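You operate a simulated robot arm through the tools that you are given. There is no shell and no other tool. Be economical: measure what you need, move in short steps, check, and stop when the job is done.

Carry out the task below with a simulated robot arm. There is one attempt and no reset: what you move stays moved.

TASK
Scatter sugar pearls over the orange cupcake and set it on the plate.
Fine: from the mill, only that kind, a full turn or so; the small white plate; swing the arm back to LOAD.

The check looks at the end state, three seconds after you hand in, the way a careful person would. Anything else that was tipped, shoved, dropped, spilled or broken makes it a failure.

THE ROBOT
A 5-joint arm with a two-finger parallel gripper, fixed in place. Base frame: the origin is at the foot of the arm, x ahead of it, y to its left, z up; the work surface is at about z = 0. Units: m, rad, N and s.
With the tool pointing down near the work surface it reaches from about 0.26 to 0.6 m from the base axis. Its first joint turns from -1.152 to 1.152 rad. The tool tilts only in the upright plane through the base axis and itself; it spins freely about its own axis. Payload 1.57 kg.
Tool frame: the origin (TCP) lies between the finger pads and is the grasp point; the fingertips stand 0.03 m ahead of it; z points along the fingers, y is the line along which they close. Largest opening 0.08 m; finger width 0.017, thickness 0.012; the body of the gripper, 0.04 by 0.082 m, starts 0.08 m behind the TCP.
Orientation is that of the tool frame in the base frame, as a unit quaternion [w, x, y, z]. With the fingers straight down and closing along the base's y, the tool's x points along the base's -x, its y along +y and its z along -z.

THE INTERFACE
- The arm moves only by the tool arm_command. Its arguments are lists of equal length, an entry for each row: "jaw": the finger opening in mm, from 0 to 80; "dp": the shift along the base's x, y, z in units of 50 mm (1.0 is 50 mm), a list of three; "turn": the turn, a rotation vector about the base's x, y, z in units of 8 degrees (1.0 is 8 degrees), a list of three. In form: {"jaw": [jaw, ...], "dp": [[tx, ty, tz], ...], "turn": [[ax, ay, az], ...]}. A call has 1 to 12 rows; each row shifts and turns the commanded pose from where the row before left it. A call with a number of a shift or a turn outside -1 to 1 is refused whole. Rows are played at 5 a second. More than 0.05 m and 0.15 rad between two rows, or a gripper value outside its range, and nothing of the call is played. Where a pose cannot be reached the arm comes as near as it can. A force on the tool above 40 N (or 10 N above the force at the start of the call, whichever is more), or a blocked arm, ends the call early, and 0.2 s more pass. Each finger travels about 0.153 m/s and halts on what it meets, pressing with about 43 N; the grip force reading is that of the motor and also rises with nothing between the fingers. The clock runs only during rows and for 0.2 s after the last one: add rows that do not move to give the fingers time. The reply holds the time, the measured pose of the TCP, the force on the tool along the base axes, the opening and the grip force, in the units named above and with some noise, with the torque about the TCP (base axes, N m) and any sound that the robot's microphone picked up.
- Cameras (640 x 400 px; columns grow to the right, rows downward): "scene" is fixed at [0.0332, 0.3938, 0.5246]; the picture's right is [-0.77, -0.64, 0.00], its down [-0.41, 0.50, -0.76] and it looks along [0.49, -0.59, -0.65] (base axes); focal length 222 px, centre (320, 200). "wrist" rides on the gripper at [0.072, -0.007, -0.122] in the tool frame; the picture's right is [0.09, 1.00, 0.00], its down [-0.84, 0.08, -0.54] and it looks along [-0.54, 0.05, 0.84] (tool axes); focal length 238 px, centre (320, 200). There is no depth. A picture from a camera that has moved, and an enlarged one, comes with that camera's place and axes in the base frame and with its lens. The place of the scene camera against the robot may be out by one fixed shift of up to 0.012 m in any direction.
- camera(camera): a new picture of that camera. The clock stands still meanwhile.
- close_up(camera, box): a new picture of the part [left, top, right, bottom] of that camera's present view, enlarged. The clock stands still meanwhile.
- hand_in(): hands the job in; it is judged then, once.

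Go step by step. Nothing tells you positions but the pictures and the camera data: compare them with the known pose of the tool, close in by small moves and look again before you grip or let go. The budget is 120 turns and 84 pictures, counting those below and the enlarged ones. Unless the task says otherwise, let go and move clear before handing in, and close with one line.

The tools are called as a command line: name --argument value ..., lists and objects as JSON in quotes. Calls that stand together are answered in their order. arm_command: Moves the arm, as the interface text tells. Its arguments: {"type":"object","properties":{"jaw":{"type":"array"},"dp":{"type":"array"},"turn":{"type":"array"}},"required":["jaw","dp","turn"]} The other tools are called the same way: camera (camera) takes a picture; close_up (camera, box) takes an enlarged picture of a part of a camera's view; hand_in () hands the job in.

At the start:

```text
time_s: 0.0
tcp_pos: [0.3317, 0.1104, 0.3602]
tool_rot: [0.0, 0.0, 1.0, 0.0]
wrist_force: [-0.2, -0.2, 0.6]
wrist_torque: [-0.04, 0.01, -0.01]
opening: 0.08
grip_force: 0.0
```

scene: 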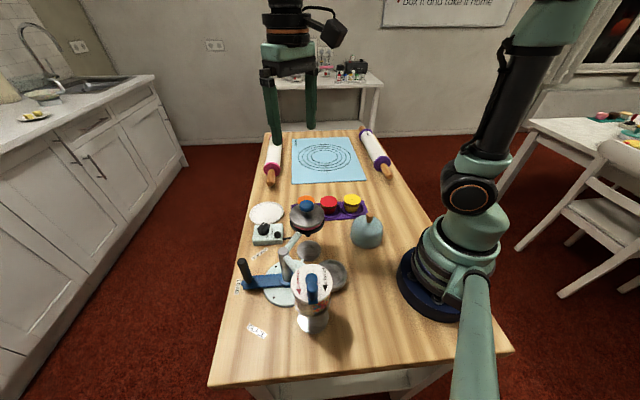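
wrist: 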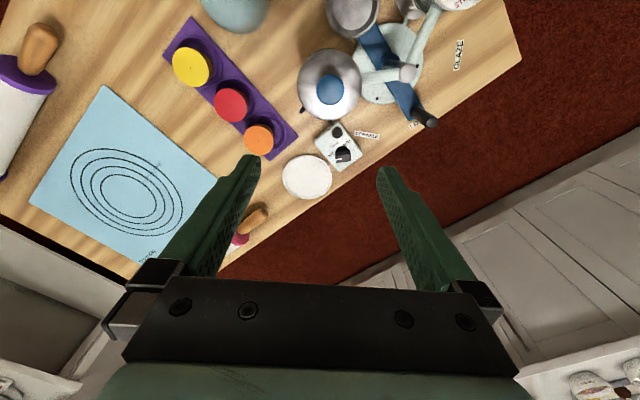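

I see a bench with a tray of three cupcakes, a small white plate, and some carousel-like dispensers with labels. I'll take close-ups to understand the devices before moving.

close_up --camera "scene" --box '[225, 180, 395, 286]'

close_up --camera "scene" --box '[225, 250, 375, 344]'

close_up --camera "wrist" --box '[240, 0, 530, 181]'

```text
3.76 times, centred on (310, 233) of scene
camera zoom: at [0.0332, 0.3938, 0.5246], right [-0.77, -0.64, 0.0], down [-0.41, 0.5, -0.76], along [0.49, -0.59, -0.65], focal length 837 px, centre (358, 76)
```

zoom: 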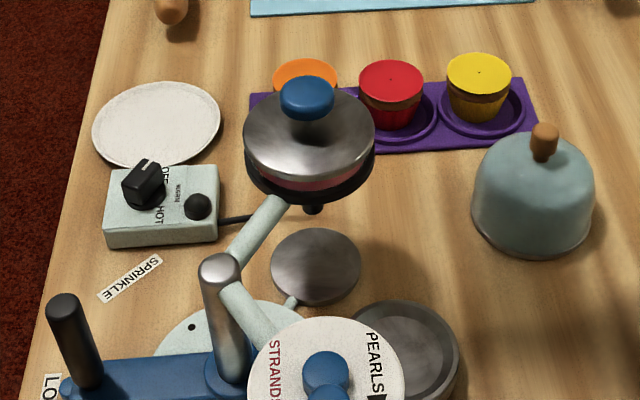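

```text
4.26 times, centred on (300, 297) of scene
camera zoom: at [0.0332, 0.3938, 0.5246], right [-0.77, -0.64, 0.0], down [-0.41, 0.5, -0.76], along [0.49, -0.59, -0.65], focal length 946 px, centre (405, -213)
```

zoom: 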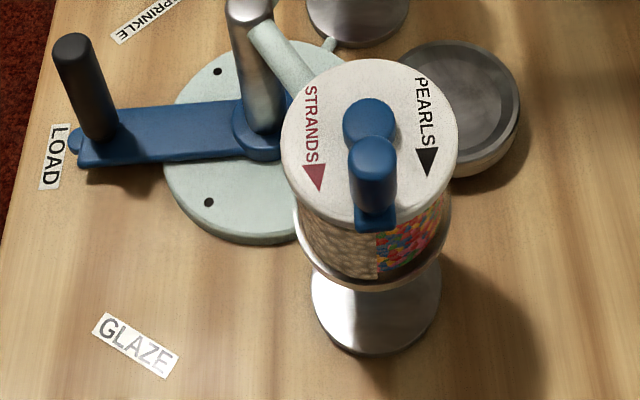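

```text
2.21 times, centred on (385, 90) of wrist
camera zoom: at [0.2599, 0.1039, 0.4814], right [-0.09, 1.0, 0.0], down [0.84, 0.08, 0.54], along [0.54, 0.05, -0.84], focal length 526 px, centre (177, 442)
```

zoom: 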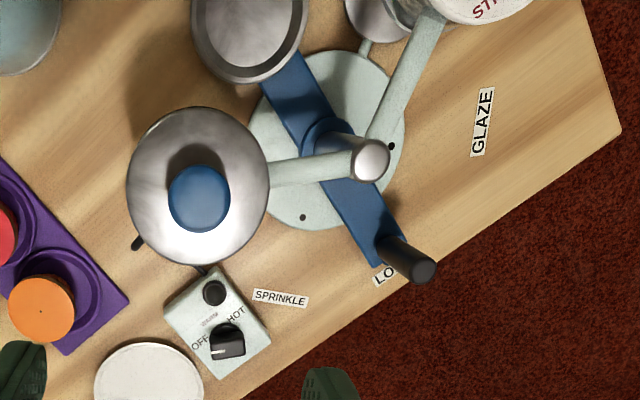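

The carousel has a blue lever with its black handle at LOAD and a dish on the far end. Handle to SPRINKLE should put the dish under the mill, and to GLAZE under the pot. The orange cupcake is near (0.43, -0.01), so I'll hover over it with the jaws turned across the tray row.

arm_command --jaw '[80, 80, 80, 80, 80, 80, 80]' --dp '[[0.323, -0.393, -0.3], [0.323, -0.393, -0.3], [0.323, -0.393, -0.3], [0.323, -0.393, -0.3], [0.323, -0.393, -0.3], [0.323, -0.393, -0.3], [0, 0, 0]]' --turn '[[0, 0, 0.875], [0, 0, 0.875], [0, 0, 0.875], [0, 0, 0.875], [0, 0, 0.875], [0, 0, 0.875], [0, 0, 0]]'

camera --camera "wrist"

camera --camera "scene"

```text
time_s: 1.6
tcp_pos: [0.4292, -0.0074, 0.2694]
tool_rot: [0.0, -0.359, 0.933, 0.0]
wrist_force: [0.1, -0.2, -0.4]
wrist_torque: [0.01, 0.02, 0.01]
opening: 0.0801
grip_force: 0.1
```

```text
78 pictures are left
camera wrist: at [0.3799, -0.0608, 0.3914], right [-0.74, 0.68, 0.0], down [0.57, 0.62, 0.54], along [0.37, 0.4, -0.84], focal length 238 px, centre (320, 200)
```

wrist: 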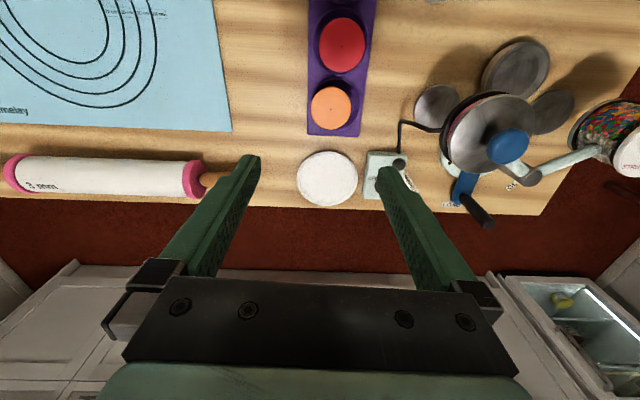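

```text
77 pictures are left
```

scene: 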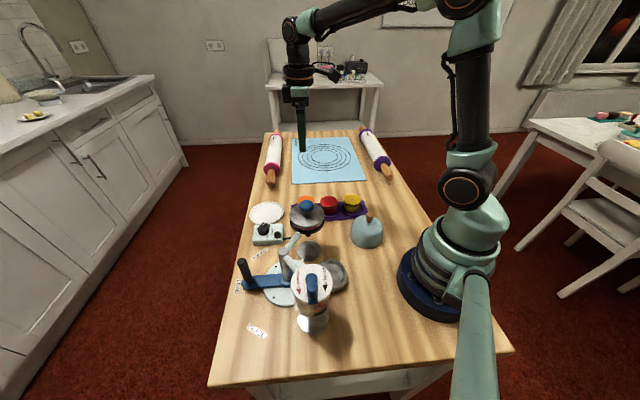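

The wrist view puts the orange cupcake near (0.415, 0.001) with its top at about z 0.045–0.05, and the plate near (0.508, 0.097). I'll zoom in on the shapes and the mill markings.

close_up --camera "wrist" --box '[380, 20, 640, 240]'

close_up --camera "wrist" --box '[270, 0, 410, 210]'

close_up --camera "scene" --box '[285, 250, 350, 340]'

```text
1.82 times, centred on (510, 130) of wrist
camera zoom: at [0.3799, -0.0608, 0.3914], right [-0.74, 0.68, 0.0], down [0.57, 0.62, 0.54], along [0.37, 0.4, -0.84], focal length 433 px, centre (-26, 327)
```

zoom: 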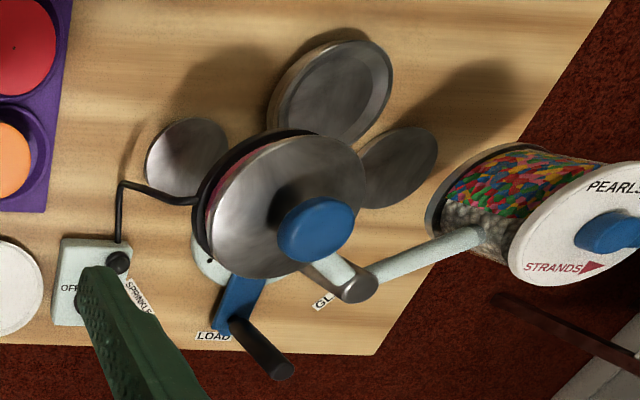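

```text
1.90 times, centred on (340, 105) of wrist
camera zoom: at [0.3799, -0.0608, 0.3914], right [-0.74, 0.68, 0.0], down [0.57, 0.62, 0.54], along [0.37, 0.4, -0.84], focal length 454 px, centre (282, 381)
```

zoom: 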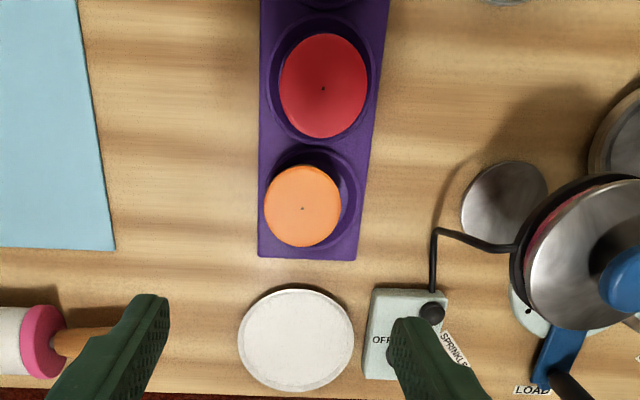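

```text
4.44 times, centred on (318, 295) of scene
camera zoom: at [0.0332, 0.3937, 0.5246], right [-0.77, -0.64, 0.0], down [-0.41, 0.5, -0.76], along [0.49, -0.59, -0.65], focal length 988 px, centre (331, -222)
```

zoom: 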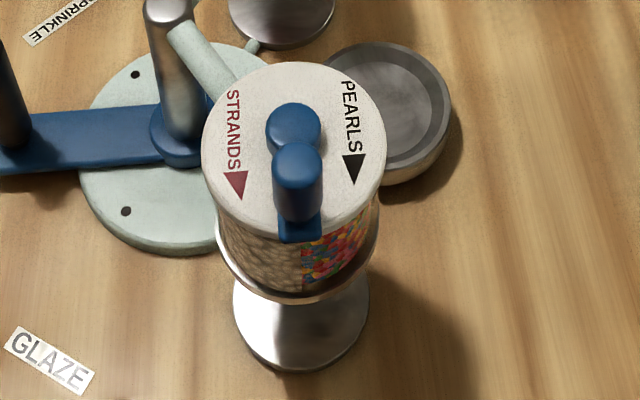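

Pearls (white balls) are marked with the clockwise arrow and strands with the anticlockwise one. Now I'll move over the orange cupcake at a lower height and look again.

arm_command --jaw '[80, 80, 80, 80]' --dp '[[-0.28, 0.17, -0.9], [0, 0, -0.9], [0, 0, -0.9], [0, 0, 0]]' --turn '[[0, 0, 0], [0, 0, 0], [0, 0, 0], [0, 0, 0]]'

camera --camera "wrist"

close_up --camera "scene" --box '[250, 140, 410, 260]'

```text
time_s: 2.6
tcp_pos: [0.4149, -0.0001, 0.1351]
tool_rot: [0.0, -0.359, 0.934, 0.0]
wrist_force: [0.9, 0.6, -0.6]
wrist_torque: [-0.02, 0.0, -0.01]
opening: 0.0799
grip_force: 0.0
```

```text
73 pictures are left
camera wrist: at [0.3655, -0.0524, 0.256], right [-0.73, 0.68, 0.0], down [0.57, 0.62, 0.54], along [0.37, 0.4, -0.84], focal length 238 px, centre (320, 200)
```

wrist: 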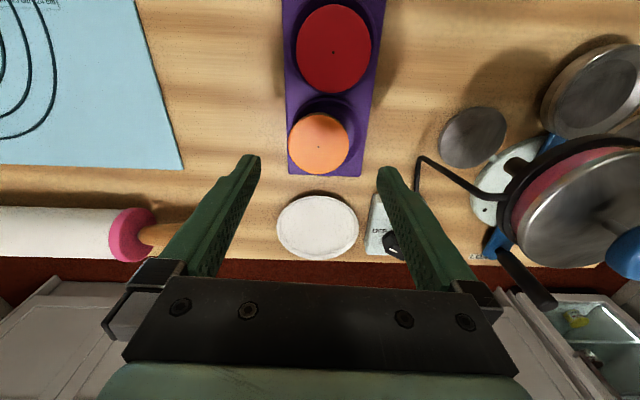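

```text
3.33 times, centred on (330, 200) of scene
camera zoom: at [0.0332, 0.3938, 0.5246], right [-0.77, -0.64, 0.0], down [-0.41, 0.5, -0.76], along [0.49, -0.59, -0.65], focal length 741 px, centre (287, 200)
```

zoom: 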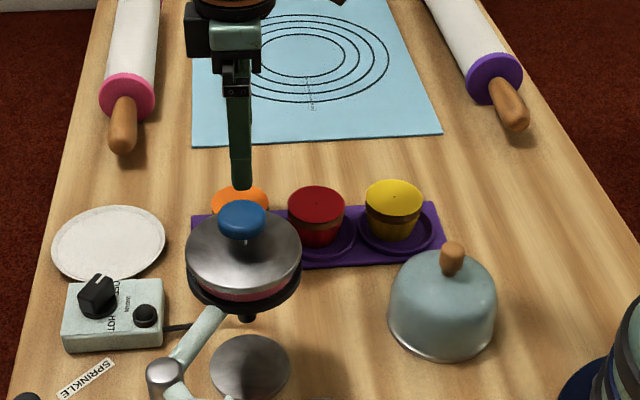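

The cupcake's centre dot triangulates to about (0.419, 0.003), with its top near z 0.05. I'll centre on it, go down to TCP z 0.06 so the tips reach 0.03, and look before gripping.

arm_command --jaw '[80, 80, 80, 80]' --dp '[[0.08, 0.06, -0.5], [0, 0, -0.5], [0, 0, -0.5], [0, 0, 0]]' --turn '[[0, 0, -0.3], [0, 0, 0], [0, 0, 0], [0, 0, 0]]'

camera --camera "wrist"

close_up --camera "scene" --box '[280, 170, 360, 230]'

```text
time_s: 3.6
tcp_pos: [0.4197, 0.0038, 0.0593]
tool_rot: [-0.001, -0.339, 0.941, 0.0]
wrist_force: [0.5, -0.4, 0.5]
wrist_torque: [0.0, -0.02, -0.02]
opening: 0.0801
grip_force: 0.1
```

```text
71 pictures are left
camera wrist: at [0.368, -0.0475, 0.1814], right [-0.71, 0.71, 0.0], down [0.6, 0.59, 0.54], along [0.38, 0.38, -0.84], focal length 238 px, centre (320, 200)
```

wrist: 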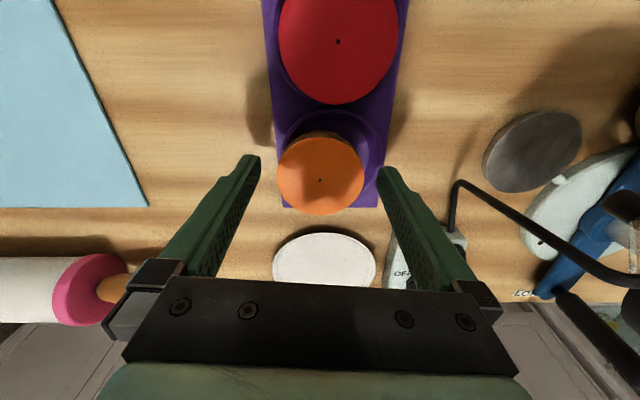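

```text
6.67 times, centred on (320, 200) of scene
camera zoom: at [0.0332, 0.3938, 0.5246], right [-0.77, -0.64, 0.0], down [-0.41, 0.5, -0.76], along [0.49, -0.59, -0.65], focal length 1482 px, centre (320, 200)
```

zoom: 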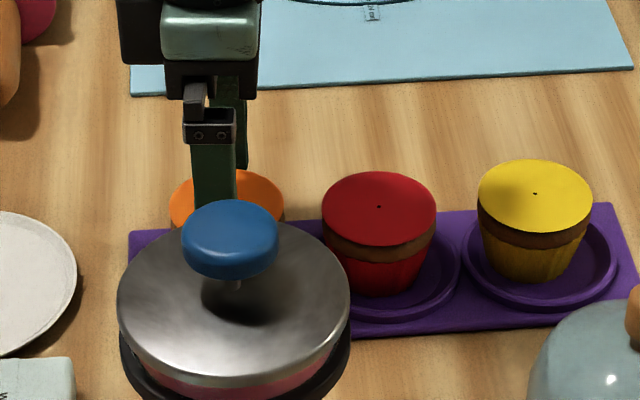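

The cupcake is centred between the fingers, about 3 mm toward the base. I'll nudge over, go down slightly and close gently.

arm_command --jaw '[80, 70, 60, 54, 52, 52, 52]' --dp '[[-0.04, -0.04, -0.07], [0, 0, 0], [0, 0, 0], [0, 0, 0], [0, 0, 0], [0, 0, 0], [0, 0, 0]]' --turn '[[0, 0, 0], [0, 0, 0], [0, 0, 0], [0, 0, 0], [0, 0, 0], [0, 0, 0], [0, 0, 0]]'

camera --camera "wrist"

```text
time_s: 5.2
tcp_pos: [0.4181, 0.0027, 0.056]
tool_rot: [0.0, -0.339, 0.941, 0.0]
wrist_force: [0.2, 0.3, -0.5]
wrist_torque: [-0.02, 0.02, -0.01]
opening: 0.054
grip_force: 43.0
```

```text
69 pictures are left
camera wrist: at [0.3662, -0.0492, 0.1783], right [-0.71, 0.71, 0.0], down [0.6, 0.59, 0.54], along [0.38, 0.38, -0.84], focal length 238 px, centre (320, 200)
```

wrist: 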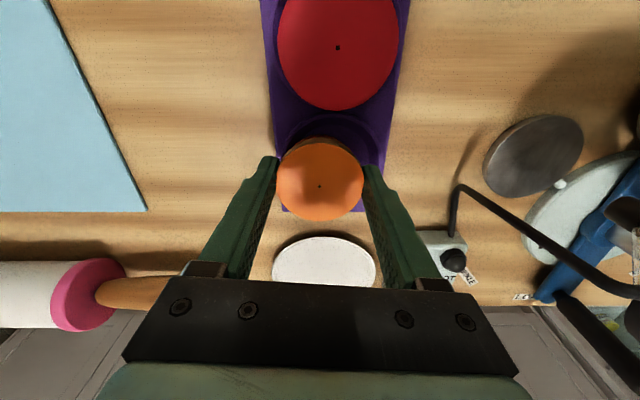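

The cupcake is gripped at 54 mm. I'll lift it straight up, carry it high on the base side, and look at the carousel from there.

arm_command --jaw '[52, 52, 52, 52, 52, 52, 52, 52, 52, 52]' --dp '[[0, 0, 0.5], [0, 0, 0.9], [0, 0, 0.9], [0, 0, 0.9], [0, 0, 0.9], [-0.74, 0.135, 0.12], [-0.74, 0.135, 0.12], [-0.74, 0.135, 0.12], [-0.74, 0.135, 0.12], [0, 0, 0]]' --turn '[[0, 0, 0], [0, 0, 0], [0, 0, 0], [0, 0, 0], [0, 0, 0], [0, 0, 0], [0, 0, 0], [0, 0, 0], [0, 0, 0], [0, 0, 0]]'

camera --camera "wrist"

camera --camera "scene"

```text
time_s: 7.4
tcp_pos: [0.2683, 0.0303, 0.2852]
tool_rot: [0.0, -0.34, 0.941, 0.0]
wrist_force: [-0.8, 0.8, -1.2]
wrist_torque: [0.0, 0.01, 0.02]
opening: 0.0543
grip_force: 43.7
```

```text
68 pictures are left
camera wrist: at [0.2171, -0.0216, 0.407], right [-0.71, 0.71, 0.0], down [0.6, 0.59, 0.54], along [0.38, 0.38, -0.84], focal length 238 px, centre (320, 200)
```

wrist: 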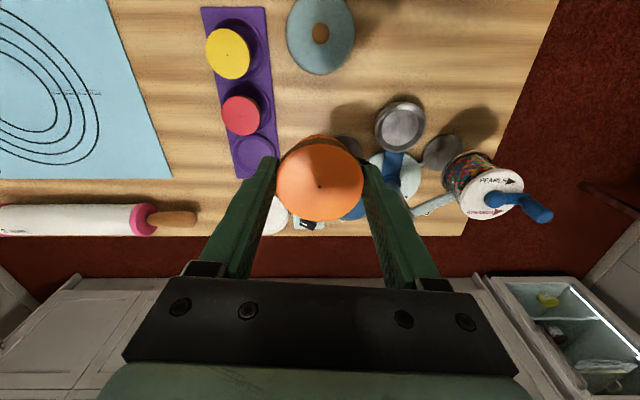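

```text
67 pictures are left
```

scene: 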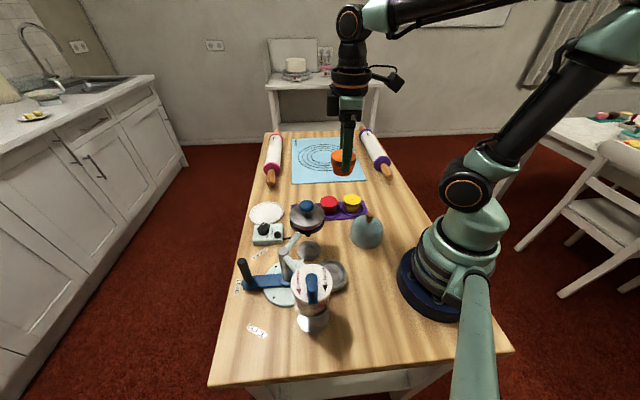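

The cupcake is held upright. The dish looks to be around (0.20, 0.14); I'll zoom for accuracy.

close_up --camera "wrist" --box '[360, 80, 560, 230]'

close_up --camera "scene" --box '[310, 130, 390, 190]'

```text
2.67 times, centred on (460, 155) of wrist
camera zoom: at [0.2171, -0.0216, 0.407], right [-0.71, 0.71, 0.0], down [0.6, 0.59, 0.54], along [0.38, 0.38, -0.84], focal length 636 px, centre (-53, 320)
```

zoom: 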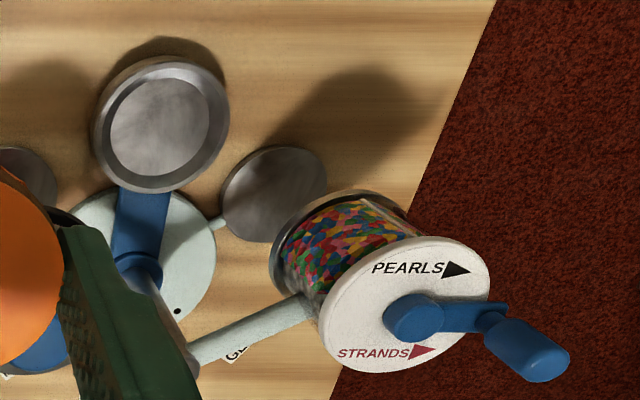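

```text
6.67 times, centred on (350, 160) of scene
camera zoom: at [0.0332, 0.3938, 0.5246], right [-0.77, -0.64, 0.0], down [-0.41, 0.5, -0.76], along [0.49, -0.59, -0.65], focal length 1482 px, centre (120, 467)
```

zoom: 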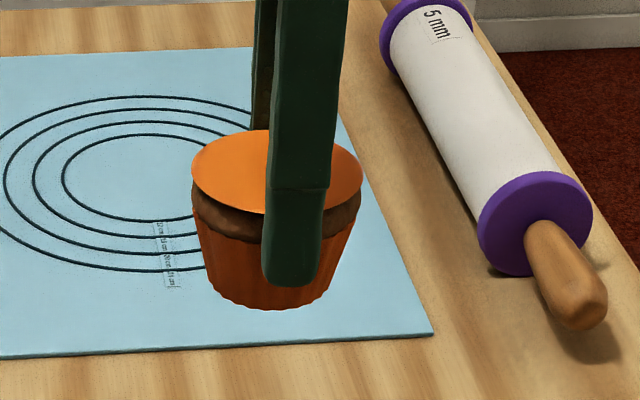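

The dish floor is about 59 mm wide with a shallow sloped rim, centred near (0.200, 0.142). I'll move above it while still high, which also tests the reach.

arm_command --jaw '[52, 52, 52, 52, 52]' --dp '[[-0.45, 0.75, 0], [-0.45, 0.75, 0], [-0.46, 0.73, -0.1], [0, 0, -0.5], [0, 0, 0]]' --turn '[[0, 0, 0], [0, 0, 0], [0, 0, 0], [0, 0, 0], [0, 0, 0]]'

camera --camera "wrist"

camera --camera "scene"

```text
time_s: 8.6
tcp_pos: [0.201, 0.1411, 0.2564]
tool_rot: [-0.001, -0.339, 0.941, 0.0]
wrist_force: [0.5, 0.3, -0.2]
wrist_torque: [-0.01, 0.02, -0.01]
opening: 0.0545
grip_force: 43.1
```

```text
64 pictures are left
camera wrist: at [0.1505, 0.0906, 0.3764], right [-0.71, 0.71, 0.0], down [0.6, 0.59, 0.54], along [0.38, 0.38, -0.84], focal length 238 px, centre (320, 200)
```

wrist: 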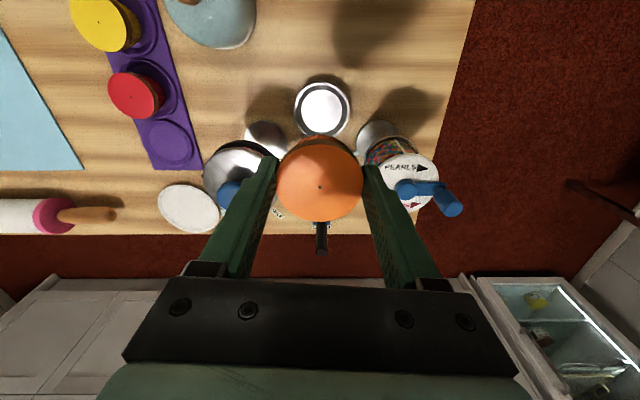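

```text
63 pictures are left
```

scene: 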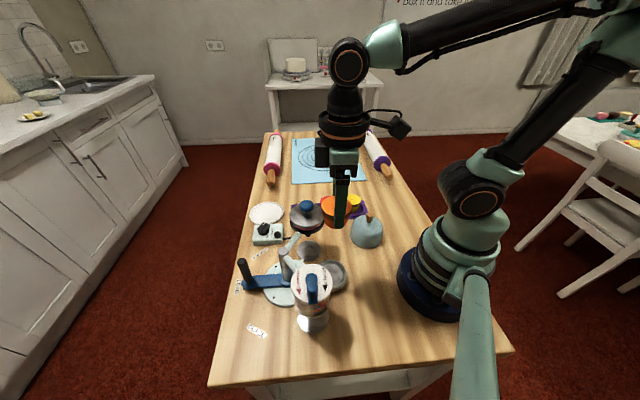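

I'm reaching it fine. The refined dish centre is about (0.198, 0.144), so I'll go down to z≈0.12 and check clearances.

arm_command --jaw '[52, 52, 52, 52, 52, 52]' --dp '[[-0.06, 0.06, -0.5], [0, 0, -0.6], [0, 0, -0.6], [0, 0, -0.6], [0, 0, -0.4], [0, 0, 0]]' --turn '[[0, 0, 0], [0, 0, 0], [0, 0, 0], [0, 0, 0], [0, 0, 0], [0, 0, 0]]'

camera --camera "wrist"

close_up --camera "scene" --box '[260, 180, 400, 300]'

```text
time_s: 10.0
tcp_pos: [0.1993, 0.1453, 0.1214]
tool_rot: [-0.001, -0.339, 0.941, -0.001]
wrist_force: [0.5, 0.1, -0.9]
wrist_torque: [-0.03, -0.03, 0.02]
opening: 0.0545
grip_force: 43.1
```

```text
62 pictures are left
camera wrist: at [0.1484, 0.0936, 0.2422], right [-0.71, 0.71, 0.0], down [0.6, 0.59, 0.54], along [0.38, 0.38, -0.84], focal length 238 px, centre (320, 200)
```

wrist: 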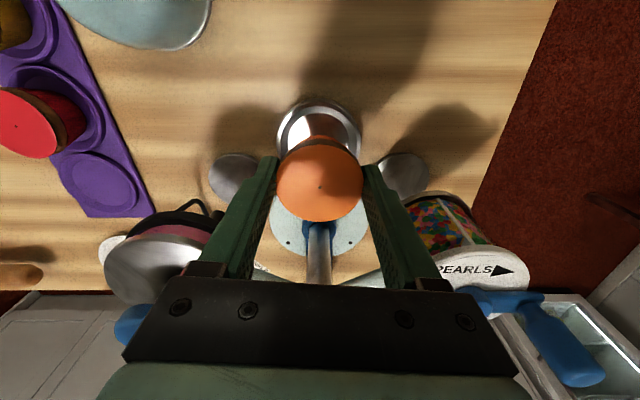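

```text
3.33 times, centred on (330, 240) of scene
camera zoom: at [0.0332, 0.3938, 0.5246], right [-0.77, -0.64, 0.0], down [-0.41, 0.5, -0.76], along [0.49, -0.59, -0.65], focal length 741 px, centre (287, 67)
```

zoom: 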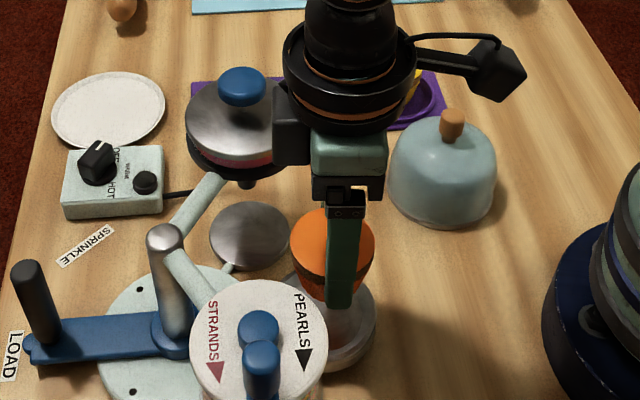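

Clearances on both sides look adequate. I'll descend slowly until the cup touches the dish floor.

arm_command --jaw '[52, 52, 52, 52, 52]' --dp '[[-0.02, -0.02, -0.2], [0, 0, -0.2], [0, 0, -0.16], [0, 0, -0.06], [0, 0, 0]]' --turn '[[0, 0, 0], [0, 0, 0], [0, 0, 0], [0, 0, 0], [0, 0, 0]]'

close_up --camera "scene" --box '[280, 200, 380, 300]'

camera --camera "wrist"

```text
time_s: 11.2
tcp_pos: [0.2024, 0.1463, 0.0887]
tool_rot: [-0.001, -0.339, 0.941, 0.0]
wrist_force: [-0.7, 0.5, -0.6]
wrist_torque: [-0.03, -0.01, -0.01]
opening: 0.0543
grip_force: 42.9
out of reach, approached as far as the arm can: row 1
```

```text
4.00 times, centred on (330, 250) of scene
camera zoom: at [0.0332, 0.3938, 0.5246], right [-0.77, -0.64, 0.0], down [-0.41, 0.5, -0.76], along [0.49, -0.59, -0.65], focal length 889 px, centre (280, 0)
```

zoom: 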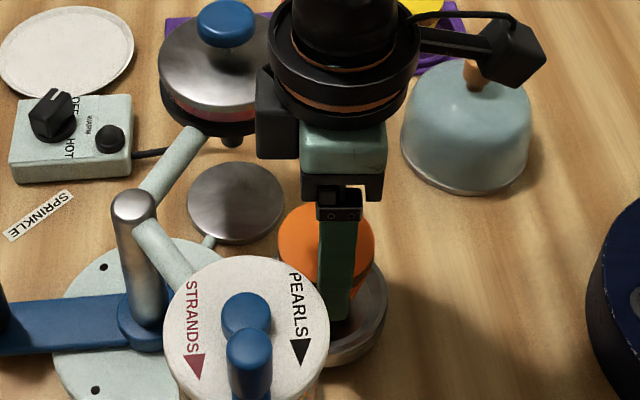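

```text
59 pictures are left
camera wrist: at [0.1516, 0.0955, 0.2118], right [-0.71, 0.71, 0.0], down [0.6, 0.59, 0.54], along [0.38, 0.38, -0.84], focal length 238 px, centre (320, 200)
```

wrist: 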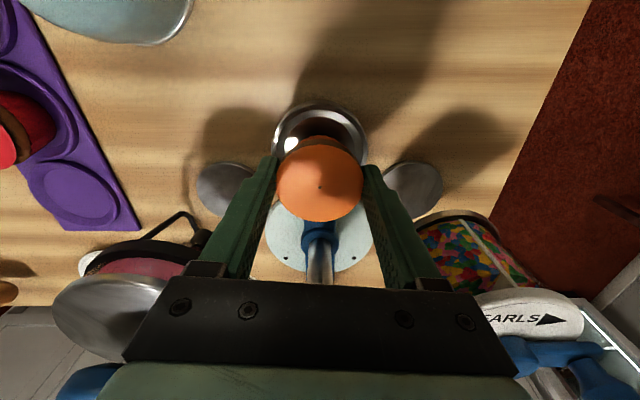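

I'm at the inner reach limit, about 5 mm outward of the dish centre, which is within the dish floor's tolerance. I'll descend gently with the target eased outward.

arm_command --jaw '[52, 52, 52, 52, 52]' --dp '[[0.08, 0.05, -0.08], [0, 0, -0.08], [0, 0, -0.06], [0, 0, -0.06], [0, 0, 0]]' --turn '[[0, 0, 0], [0, 0, 0], [0, 0, 0], [0, 0, 0], [0, 0, 0]]'

close_up --camera "wrist" --box '[220, 80, 420, 240]'

```text
time_s: 12.4
tcp_pos: [0.2052, 0.1471, 0.0757]
tool_rot: [0.0, -0.338, 0.941, -0.001]
wrist_force: [0.2, 0.3, -1.7]
wrist_torque: [0.0, -0.02, 0.02]
opening: 0.0542
grip_force: 42.7
```

```text
2.50 times, centred on (320, 160) of wrist
camera zoom: at [0.1532, 0.0962, 0.1977], right [-0.71, 0.71, 0.0], down [0.6, 0.59, 0.54], along [0.38, 0.38, -0.84], focal length 596 px, centre (320, 300)
```

zoom: 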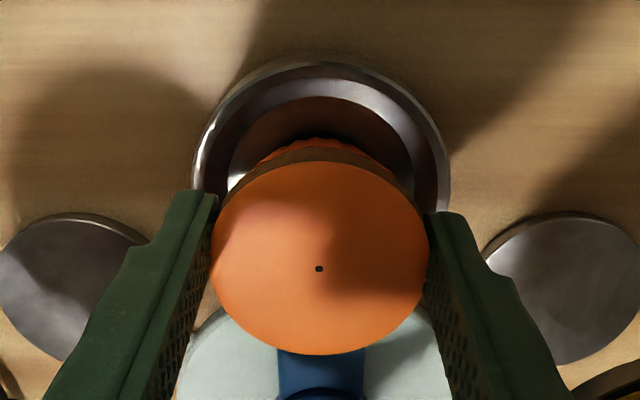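

By the rim ellipse, the dish centre is about 9 mm further in than the cup. A small inward tilt of about 4° should buy reach, so I'll raise slightly, tilt and measure.

arm_command --jaw '[52, 52, 52, 52]' --dp '[[0, 0, 0.16], [0, 0, 0.04], [0, 0, 0], [0, 0, 0]]' --turn '[[0, 0, 0], [-0.145, 0.203, 0], [-0.145, 0.203, 0], [0, 0, 0]]'

```text
time_s: 13.4
tcp_pos: [0.2044, 0.1482, 0.0865]
tool_rot: [-0.034, -0.339, 0.94, -0.008]
wrist_force: [-0.3, -0.3, -0.4]
wrist_torque: [0.02, 0.02, 0.05]
opening: 0.0542
grip_force: 42.9
```

Now I'll shift inward and see whether the arm follows.

arm_command --jaw '[52, 52, 52]' --dp '[[-0.08, -0.09, 0], [0, 0, 0], [0, 0, 0]]' --turn '[[0, 0, 0], [0, 0, 0], [0, 0, 0]]'

camera --camera "wrist"

```text
time_s: 14.2
tcp_pos: [0.1999, 0.1435, 0.0863]
tool_rot: [-0.034, -0.339, 0.94, -0.009]
wrist_force: [0.4, -0.1, -0.9]
wrist_torque: [0.03, 0.0, 0.0]
opening: 0.0543
grip_force: 43.1
```

```text
57 pictures are left
camera wrist: at [0.1564, 0.0973, 0.2122], right [-0.71, 0.71, 0.01], down [0.62, 0.61, 0.48], along [0.34, 0.35, -0.88], focal length 238 px, centre (320, 200)
```

wrist: 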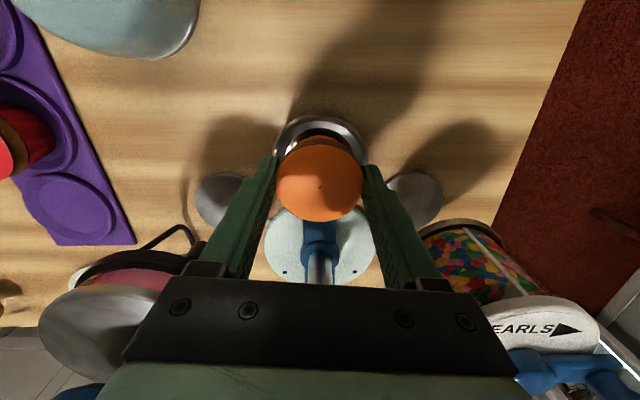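

The tilt works: the cup bottom is now over the dish centre. I'll descend to contact.

arm_command --jaw '[52, 52, 52, 52, 52]' --dp '[[0, 0, -0.12], [0, 0, -0.08], [0, 0, -0.06], [0, 0, -0.04], [0, 0, 0]]' --turn '[[0, 0, 0], [0, 0, 0], [0, 0, 0], [0, 0, 0], [0, 0, 0]]'

close_up --camera "wrist" --box '[220, 80, 420, 240]'

close_up --camera "scene" --box '[300, 220, 380, 290]'

```text
time_s: 15.2
tcp_pos: [0.2006, 0.1428, 0.0729]
tool_rot: [-0.034, -0.339, 0.94, -0.009]
wrist_force: [-1.7, -2.2, 12.1]
wrist_torque: [0.04, -0.07, 0.02]
opening: 0.0542
grip_force: 43.0
stopped in row 4: the force on the tool passed its limit at 44 N (the readings are from after the stop); the commanded pose is now the measured one
```

```text
2.50 times, centred on (320, 160) of wrist
camera zoom: at [0.1566, 0.0974, 0.1991], right [-0.71, 0.71, 0.01], down [0.63, 0.61, 0.48], along [0.33, 0.35, -0.88], focal length 596 px, centre (320, 300)
```

zoom: 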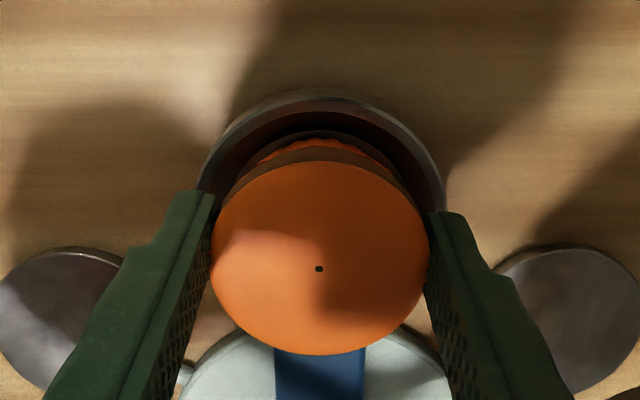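

```text
5.71 times, centred on (340, 255) of scene
camera zoom: at [0.0332, 0.3937, 0.5246], right [-0.77, -0.64, 0.0], down [-0.41, 0.5, -0.76], along [0.49, -0.59, -0.65], focal length 1271 px, centre (206, -114)
```

zoom: 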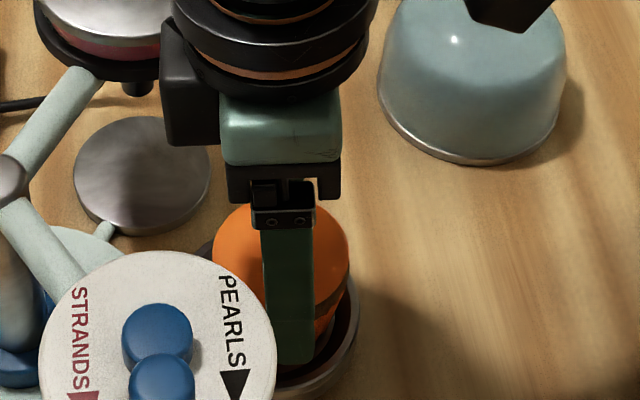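

The cup is touching down inside the dish. I'll raise 1 mm to relax it and open the fingers partway.

arm_command --jaw '[54, 57, 60, 64, 68, 68]' --dp '[[0, 0, 0.02], [0, 0, 0], [0, 0, 0], [0, 0, 0], [0, 0, 0], [0, 0, 0]]' --turn '[[0, 0, 0], [0, 0, 0], [0, 0, 0], [0, 0, 0], [0, 0, 0], [0, 0, 0]]'

camera --camera "wrist"

close_up --camera "scene" --box '[300, 220, 380, 290]'

```text
time_s: 16.6
tcp_pos: [0.1996, 0.1428, 0.0735]
tool_rot: [-0.035, -0.338, 0.941, -0.01]
wrist_force: [0.7, -0.7, -0.4]
wrist_torque: [-0.01, 0.01, -0.01]
opening: 0.0682
grip_force: 0.1
```

```text
54 pictures are left
camera wrist: at [0.1565, 0.0975, 0.1999], right [-0.71, 0.71, 0.01], down [0.63, 0.61, 0.48], along [0.33, 0.35, -0.88], focal length 238 px, centre (320, 200)
```

wrist: 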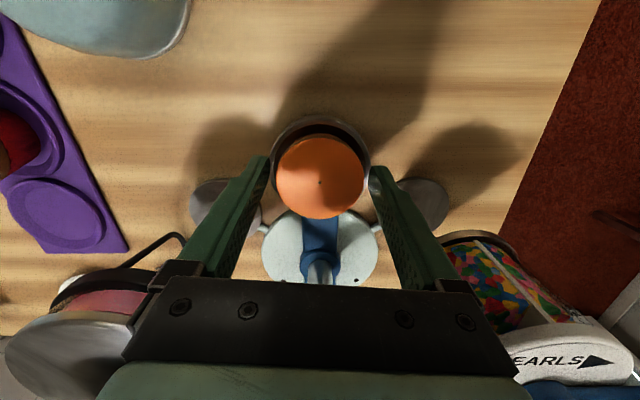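

```text
5.71 times, centred on (340, 255) of scene
camera zoom: at [0.0332, 0.3938, 0.5246], right [-0.77, -0.64, 0.0], down [-0.41, 0.5, -0.76], along [0.49, -0.59, -0.65], focal length 1271 px, centre (206, -114)
```

zoom: 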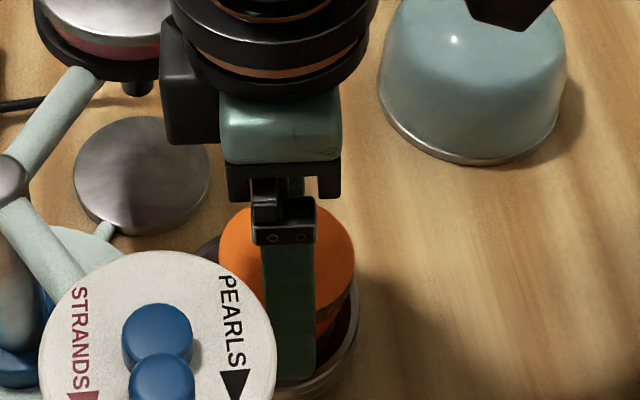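

Released; the cupcake sits in the dish. I'll rise straight up, undo the tilt, and check.

arm_command --jaw '[70, 74, 74, 74, 74, 74, 74]' --dp '[[0, 0, 0.4], [0, 0, 0.8], [0, 0, 0.8], [0, 0, 0.8], [0, 0, 0.8], [0, 0, 0.6], [0, 0, 0]]' --turn '[[0, 0, 0], [0, 0, 0], [0, 0, 0], [0, 0, 0], [0.145, -0.203, 0], [0.145, -0.203, 0], [0, 0, 0]]'

camera --camera "wrist"

close_up --camera "scene" --box '[230, 200, 390, 320]'

```text
time_s: 18.2
tcp_pos: [0.2005, 0.1427, 0.2822]
tool_rot: [-0.001, -0.339, 0.941, 0.0]
wrist_force: [0.3, 0.4, -0.6]
wrist_torque: [-0.02, 0.03, 0.02]
opening: 0.0737
grip_force: 0.1
```

```text
52 pictures are left
camera wrist: at [0.1498, 0.0922, 0.4048], right [-0.71, 0.71, 0.0], down [0.6, 0.59, 0.54], along [0.38, 0.38, -0.84], focal length 238 px, centre (320, 200)
```

wrist: 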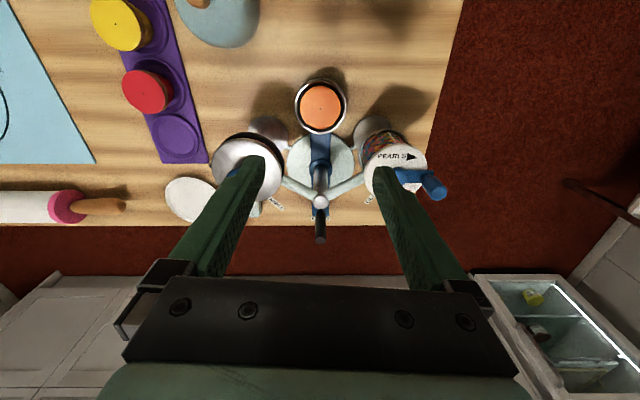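

```text
3.33 times, centred on (310, 260) of scene
camera zoom: at [0.0332, 0.3937, 0.5246], right [-0.77, -0.64, 0.0], down [-0.41, 0.5, -0.76], along [0.49, -0.59, -0.65], focal length 741 px, centre (353, 0)
```

zoom: 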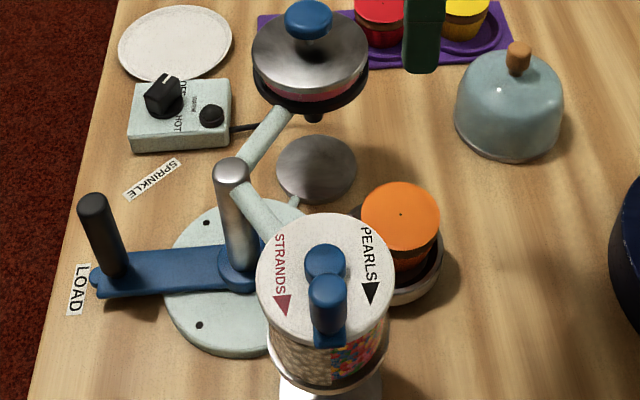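

The cupcake sits flat in the dish. The handle post is near (0.349, 0.290), the pivot near (0.2805, 0.223) and the mill near (0.172, 0.246). I'll go above the handle with the jaws roughly tangential and check.

arm_command --jaw '[60, 50, 45, 45, 45, 45]' --dp '[[0.594, 0.592, -0.2], [0.594, 0.592, -0.2], [0.594, 0.592, -0.3], [0.594, 0.592, -0.3], [0.594, 0.592, -0.3], [0, 0, 0]]' --turn '[[0, 0, -0.62], [0, 0, -0.62], [0, 0, -0.62], [0, 0, -0.62], [0, 0, -0.62], [0, 0, 0]]'

camera --camera "wrist"

close_up --camera "scene" --box '[210, 190, 370, 310]'

```text
time_s: 19.6
tcp_pos: [0.3479, 0.2921, 0.2181]
tool_rot: [-0.002, -0.128, 0.992, -0.001]
wrist_force: [0.6, -0.6, 0.1]
wrist_torque: [0.0, -0.04, 0.03]
opening: 0.0448
grip_force: 0.1
```

```text
50 pictures are left
camera wrist: at [0.2806, 0.2681, 0.3397], right [-0.34, 0.94, 0.0], down [0.79, 0.29, 0.54], along [0.51, 0.18, -0.84], focal length 238 px, centre (320, 200)
```

wrist: 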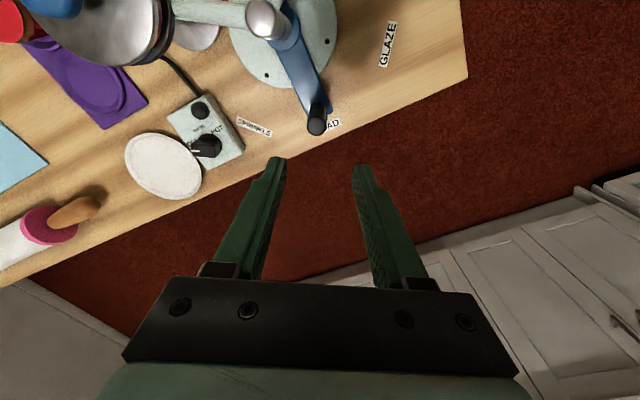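

```text
3.33 times, centred on (290, 250) of scene
camera zoom: at [0.0332, 0.3938, 0.5246], right [-0.77, -0.64, 0.0], down [-0.41, 0.5, -0.76], along [0.49, -0.59, -0.65], focal length 741 px, centre (420, 33)
```

zoom: 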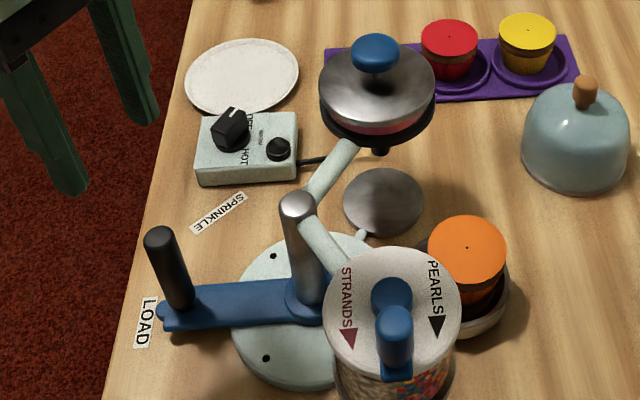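

The handle top is near (0.3465, 0.288). I'll lower the fingers around it and check before closing loosely.

arm_command --jaw '[45, 45, 45, 45, 45]' --dp '[[-0.03, -0.07, -0.7], [0, 0, -0.7], [0, 0, -0.7], [0, 0, -0.55], [0, 0, 0]]' --turn '[[0, 0, 0], [0, 0, 0], [0, 0, 0], [0, 0, 0], [0, 0, 0]]'

camera --camera "wrist"

```text
time_s: 20.8
tcp_pos: [0.3475, 0.2886, 0.0839]
tool_rot: [-0.001, -0.129, 0.992, 0.001]
wrist_force: [0.0, -1.3, -0.4]
wrist_torque: [0.0, -0.01, 0.04]
opening: 0.045
grip_force: 0.1
```

```text
48 pictures are left
camera wrist: at [0.2796, 0.2633, 0.2062], right [-0.34, 0.94, 0.0], down [0.79, 0.29, 0.54], along [0.51, 0.19, -0.84], focal length 238 px, centre (320, 200)
```

wrist: 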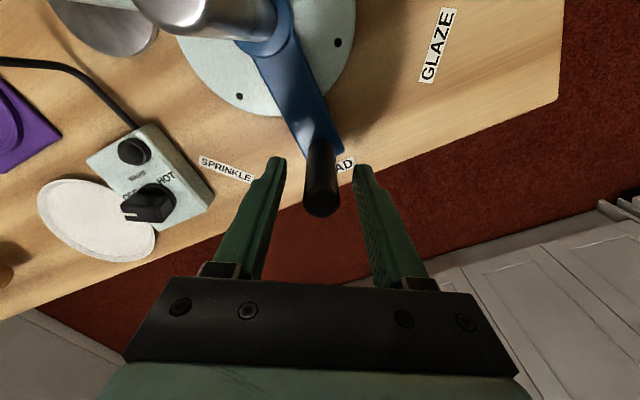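

The handle stands between the fingers. I'll close to a loose fit and start the clockwise arc toward SPRINKLE.

arm_command --jaw '[35, 25, 24, 24, 24, 24, 24, 24]' --dp '[[-0.04, -0.02, 0], [0, 0, 0], [0, 0, 0], [0.148, -0.166, 0], [0.126, -0.182, 0], [0.102, -0.198, 0], [0.078, -0.208, 0], [0, 0, 0]]' --turn '[[0, 0, 0], [0, 0, 0], [0, 0, 0], [0, 0, 0], [0, 0, 0], [0, 0, 0], [0, 0, 0], [0, 0, 0]]'

camera --camera "scene"

camera --camera "wrist"

```text
time_s: 22.6
tcp_pos: [0.3701, 0.2499, 0.0848]
tool_rot: [-0.001, -0.128, 0.992, 0.0]
wrist_force: [-0.3, 0.5, 0.7]
wrist_torque: [0.0, -0.01, 0.04]
opening: 0.0242
grip_force: 0.2
```

```text
47 pictures are left
```

scene: 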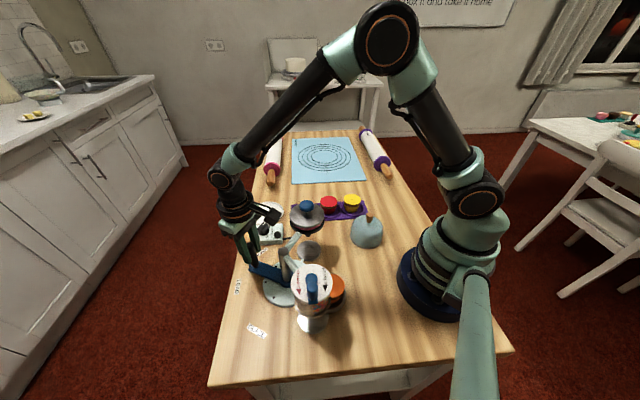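

```text
46 pictures are left
camera wrist: at [0.3009, 0.224, 0.2076], right [-0.34, 0.94, 0.0], down [0.79, 0.29, 0.54], along [0.51, 0.19, -0.84], focal length 238 px, centre (320, 200)
```

wrist: 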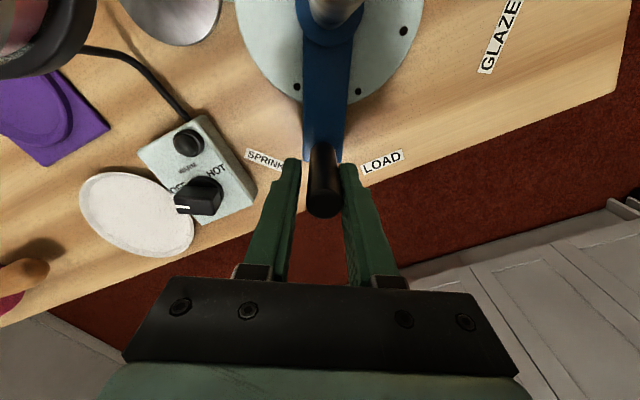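

The swing works and the cupcake rides along. The left finger will pass just above the heater box corner, so I'll raise 5 mm and continue the arc.

arm_command --jaw '[24, 24, 24, 24, 24]' --dp '[[0, 0, 0.1], [0.052, -0.216, 0], [0.026, -0.22, 0], [-0.002, -0.222, 0], [0, 0, 0]]' --turn '[[0, 0, 0], [0, 0, 0], [0, 0, 0], [0, 0, 0], [0, 0, 0]]'

close_up --camera "scene" --box '[210, 190, 370, 345]'

camera --camera "wrist"

```text
time_s: 23.8
tcp_pos: [0.372, 0.216, 0.0916]
tool_rot: [-0.001, -0.129, 0.992, 0.0]
wrist_force: [-0.3, 1.2, 0.1]
wrist_torque: [0.0, 0.0, -0.01]
opening: 0.0245
grip_force: 0.2
```

```text
2.58 times, centred on (290, 268) of scene
camera zoom: at [0.0332, 0.3937, 0.5246], right [-0.77, -0.64, 0.0], down [-0.41, 0.5, -0.76], along [0.49, -0.59, -0.65], focal length 574 px, centre (397, 26)
```

zoom: 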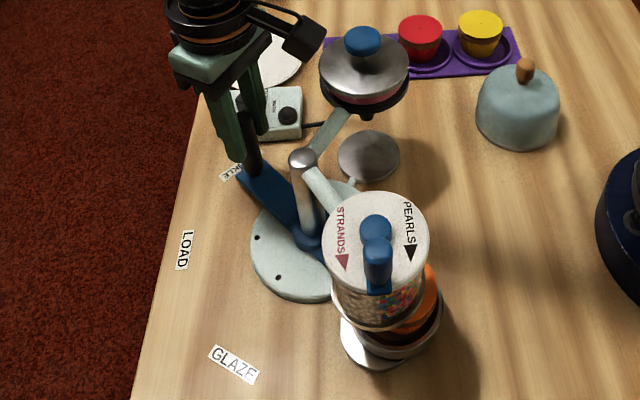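

```text
44 pictures are left
camera wrist: at [0.3045, 0.1909, 0.2127], right [-0.34, 0.94, 0.0], down [0.79, 0.29, 0.54], along [0.51, 0.19, -0.84], focal length 238 px, centre (320, 200)
```

wrist: 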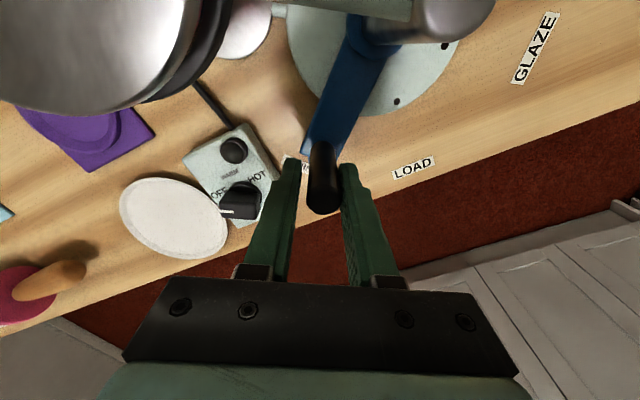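

The lever is nearly at SPRINKLE, with the dish still short of the mill axis. I'll go on in two smaller steps.

arm_command --jaw '[24, 24, 24]' --dp '[[-0.014, -0.128, 0], [-0.028, -0.156, 0], [0, 0, 0]]' --turn '[[0, 0, 0], [0, 0, 0], [0, 0, 0]]'

close_up --camera "scene" --box '[220, 220, 380, 345]'

camera --camera "wrist"

```text
time_s: 24.6
tcp_pos: [0.3711, 0.203, 0.0919]
tool_rot: [0.0, -0.129, 0.992, 0.0]
wrist_force: [0.1, 0.6, -1.4]
wrist_torque: [0.0, -0.02, -0.01]
opening: 0.0241
grip_force: 0.1
```

```text
3.20 times, centred on (300, 282) of scene
camera zoom: at [0.0332, 0.3937, 0.5246], right [-0.77, -0.64, 0.0], down [-0.41, 0.5, -0.76], along [0.49, -0.59, -0.65], focal length 712 px, centre (384, -64)
```

zoom: 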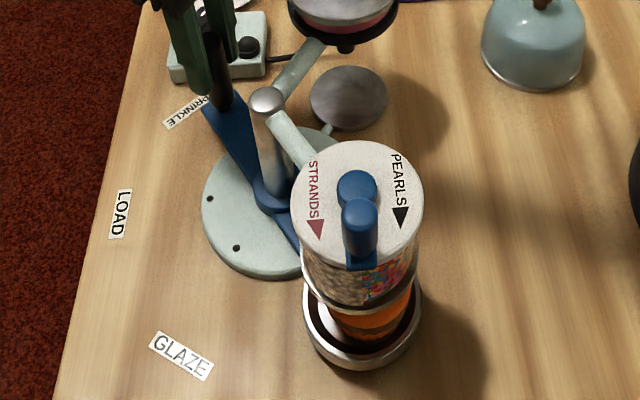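

```text
42 pictures are left
camera wrist: at [0.3025, 0.1768, 0.2127], right [-0.34, 0.94, 0.0], down [0.79, 0.29, 0.54], along [0.51, 0.19, -0.84], focal length 238 px, centre (320, 200)
```

wrist: 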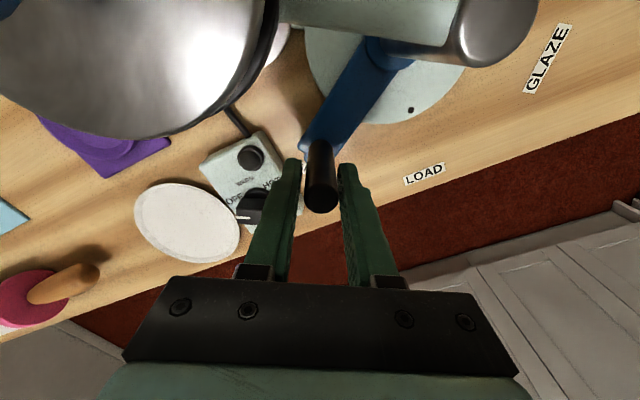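

The dish is now centred under the mill's axis in the scene view. I'll open slightly and rise clear of the handle.

arm_command --jaw '[29, 29, 29, 29, 29, 29]' --dp '[[0, 0, 0], [0, 0, 0.3], [0, 0, 0.6], [0, 0, 0.9], [0, 0, 0.9], [0, 0, 0.8]]' --turn '[[0, 0, 0], [0, 0, 0], [0, 0, 0], [0, 0, 0], [0, 0, 0], [0, 0, 0]]'

camera --camera "wrist"

close_up --camera "scene" --box '[220, 220, 380, 345]'

```text
time_s: 26.0
tcp_pos: [0.3697, 0.2013, 0.2662]
tool_rot: [-0.001, -0.129, 0.992, 0.0]
wrist_force: [0.4, -0.2, -0.9]
wrist_torque: [-0.02, 0.02, -0.01]
opening: 0.029
grip_force: 0.1
```

```text
41 pictures are left
camera wrist: at [0.3024, 0.1767, 0.3879], right [-0.34, 0.94, 0.0], down [0.79, 0.29, 0.54], along [0.51, 0.19, -0.84], focal length 238 px, centre (320, 200)
```

wrist: 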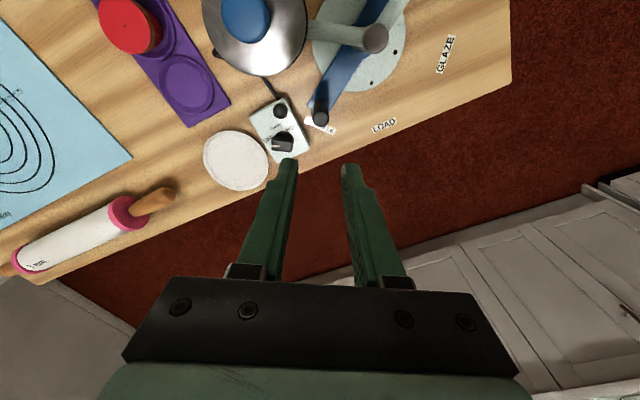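

```text
3.20 times, centred on (300, 282) of scene
camera zoom: at [0.0332, 0.3938, 0.5246], right [-0.77, -0.64, 0.0], down [-0.41, 0.5, -0.76], along [0.49, -0.59, -0.65], focal length 712 px, centre (384, -64)
```

zoom: 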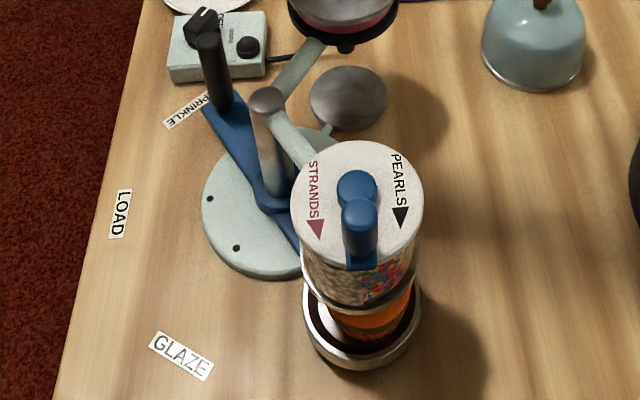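

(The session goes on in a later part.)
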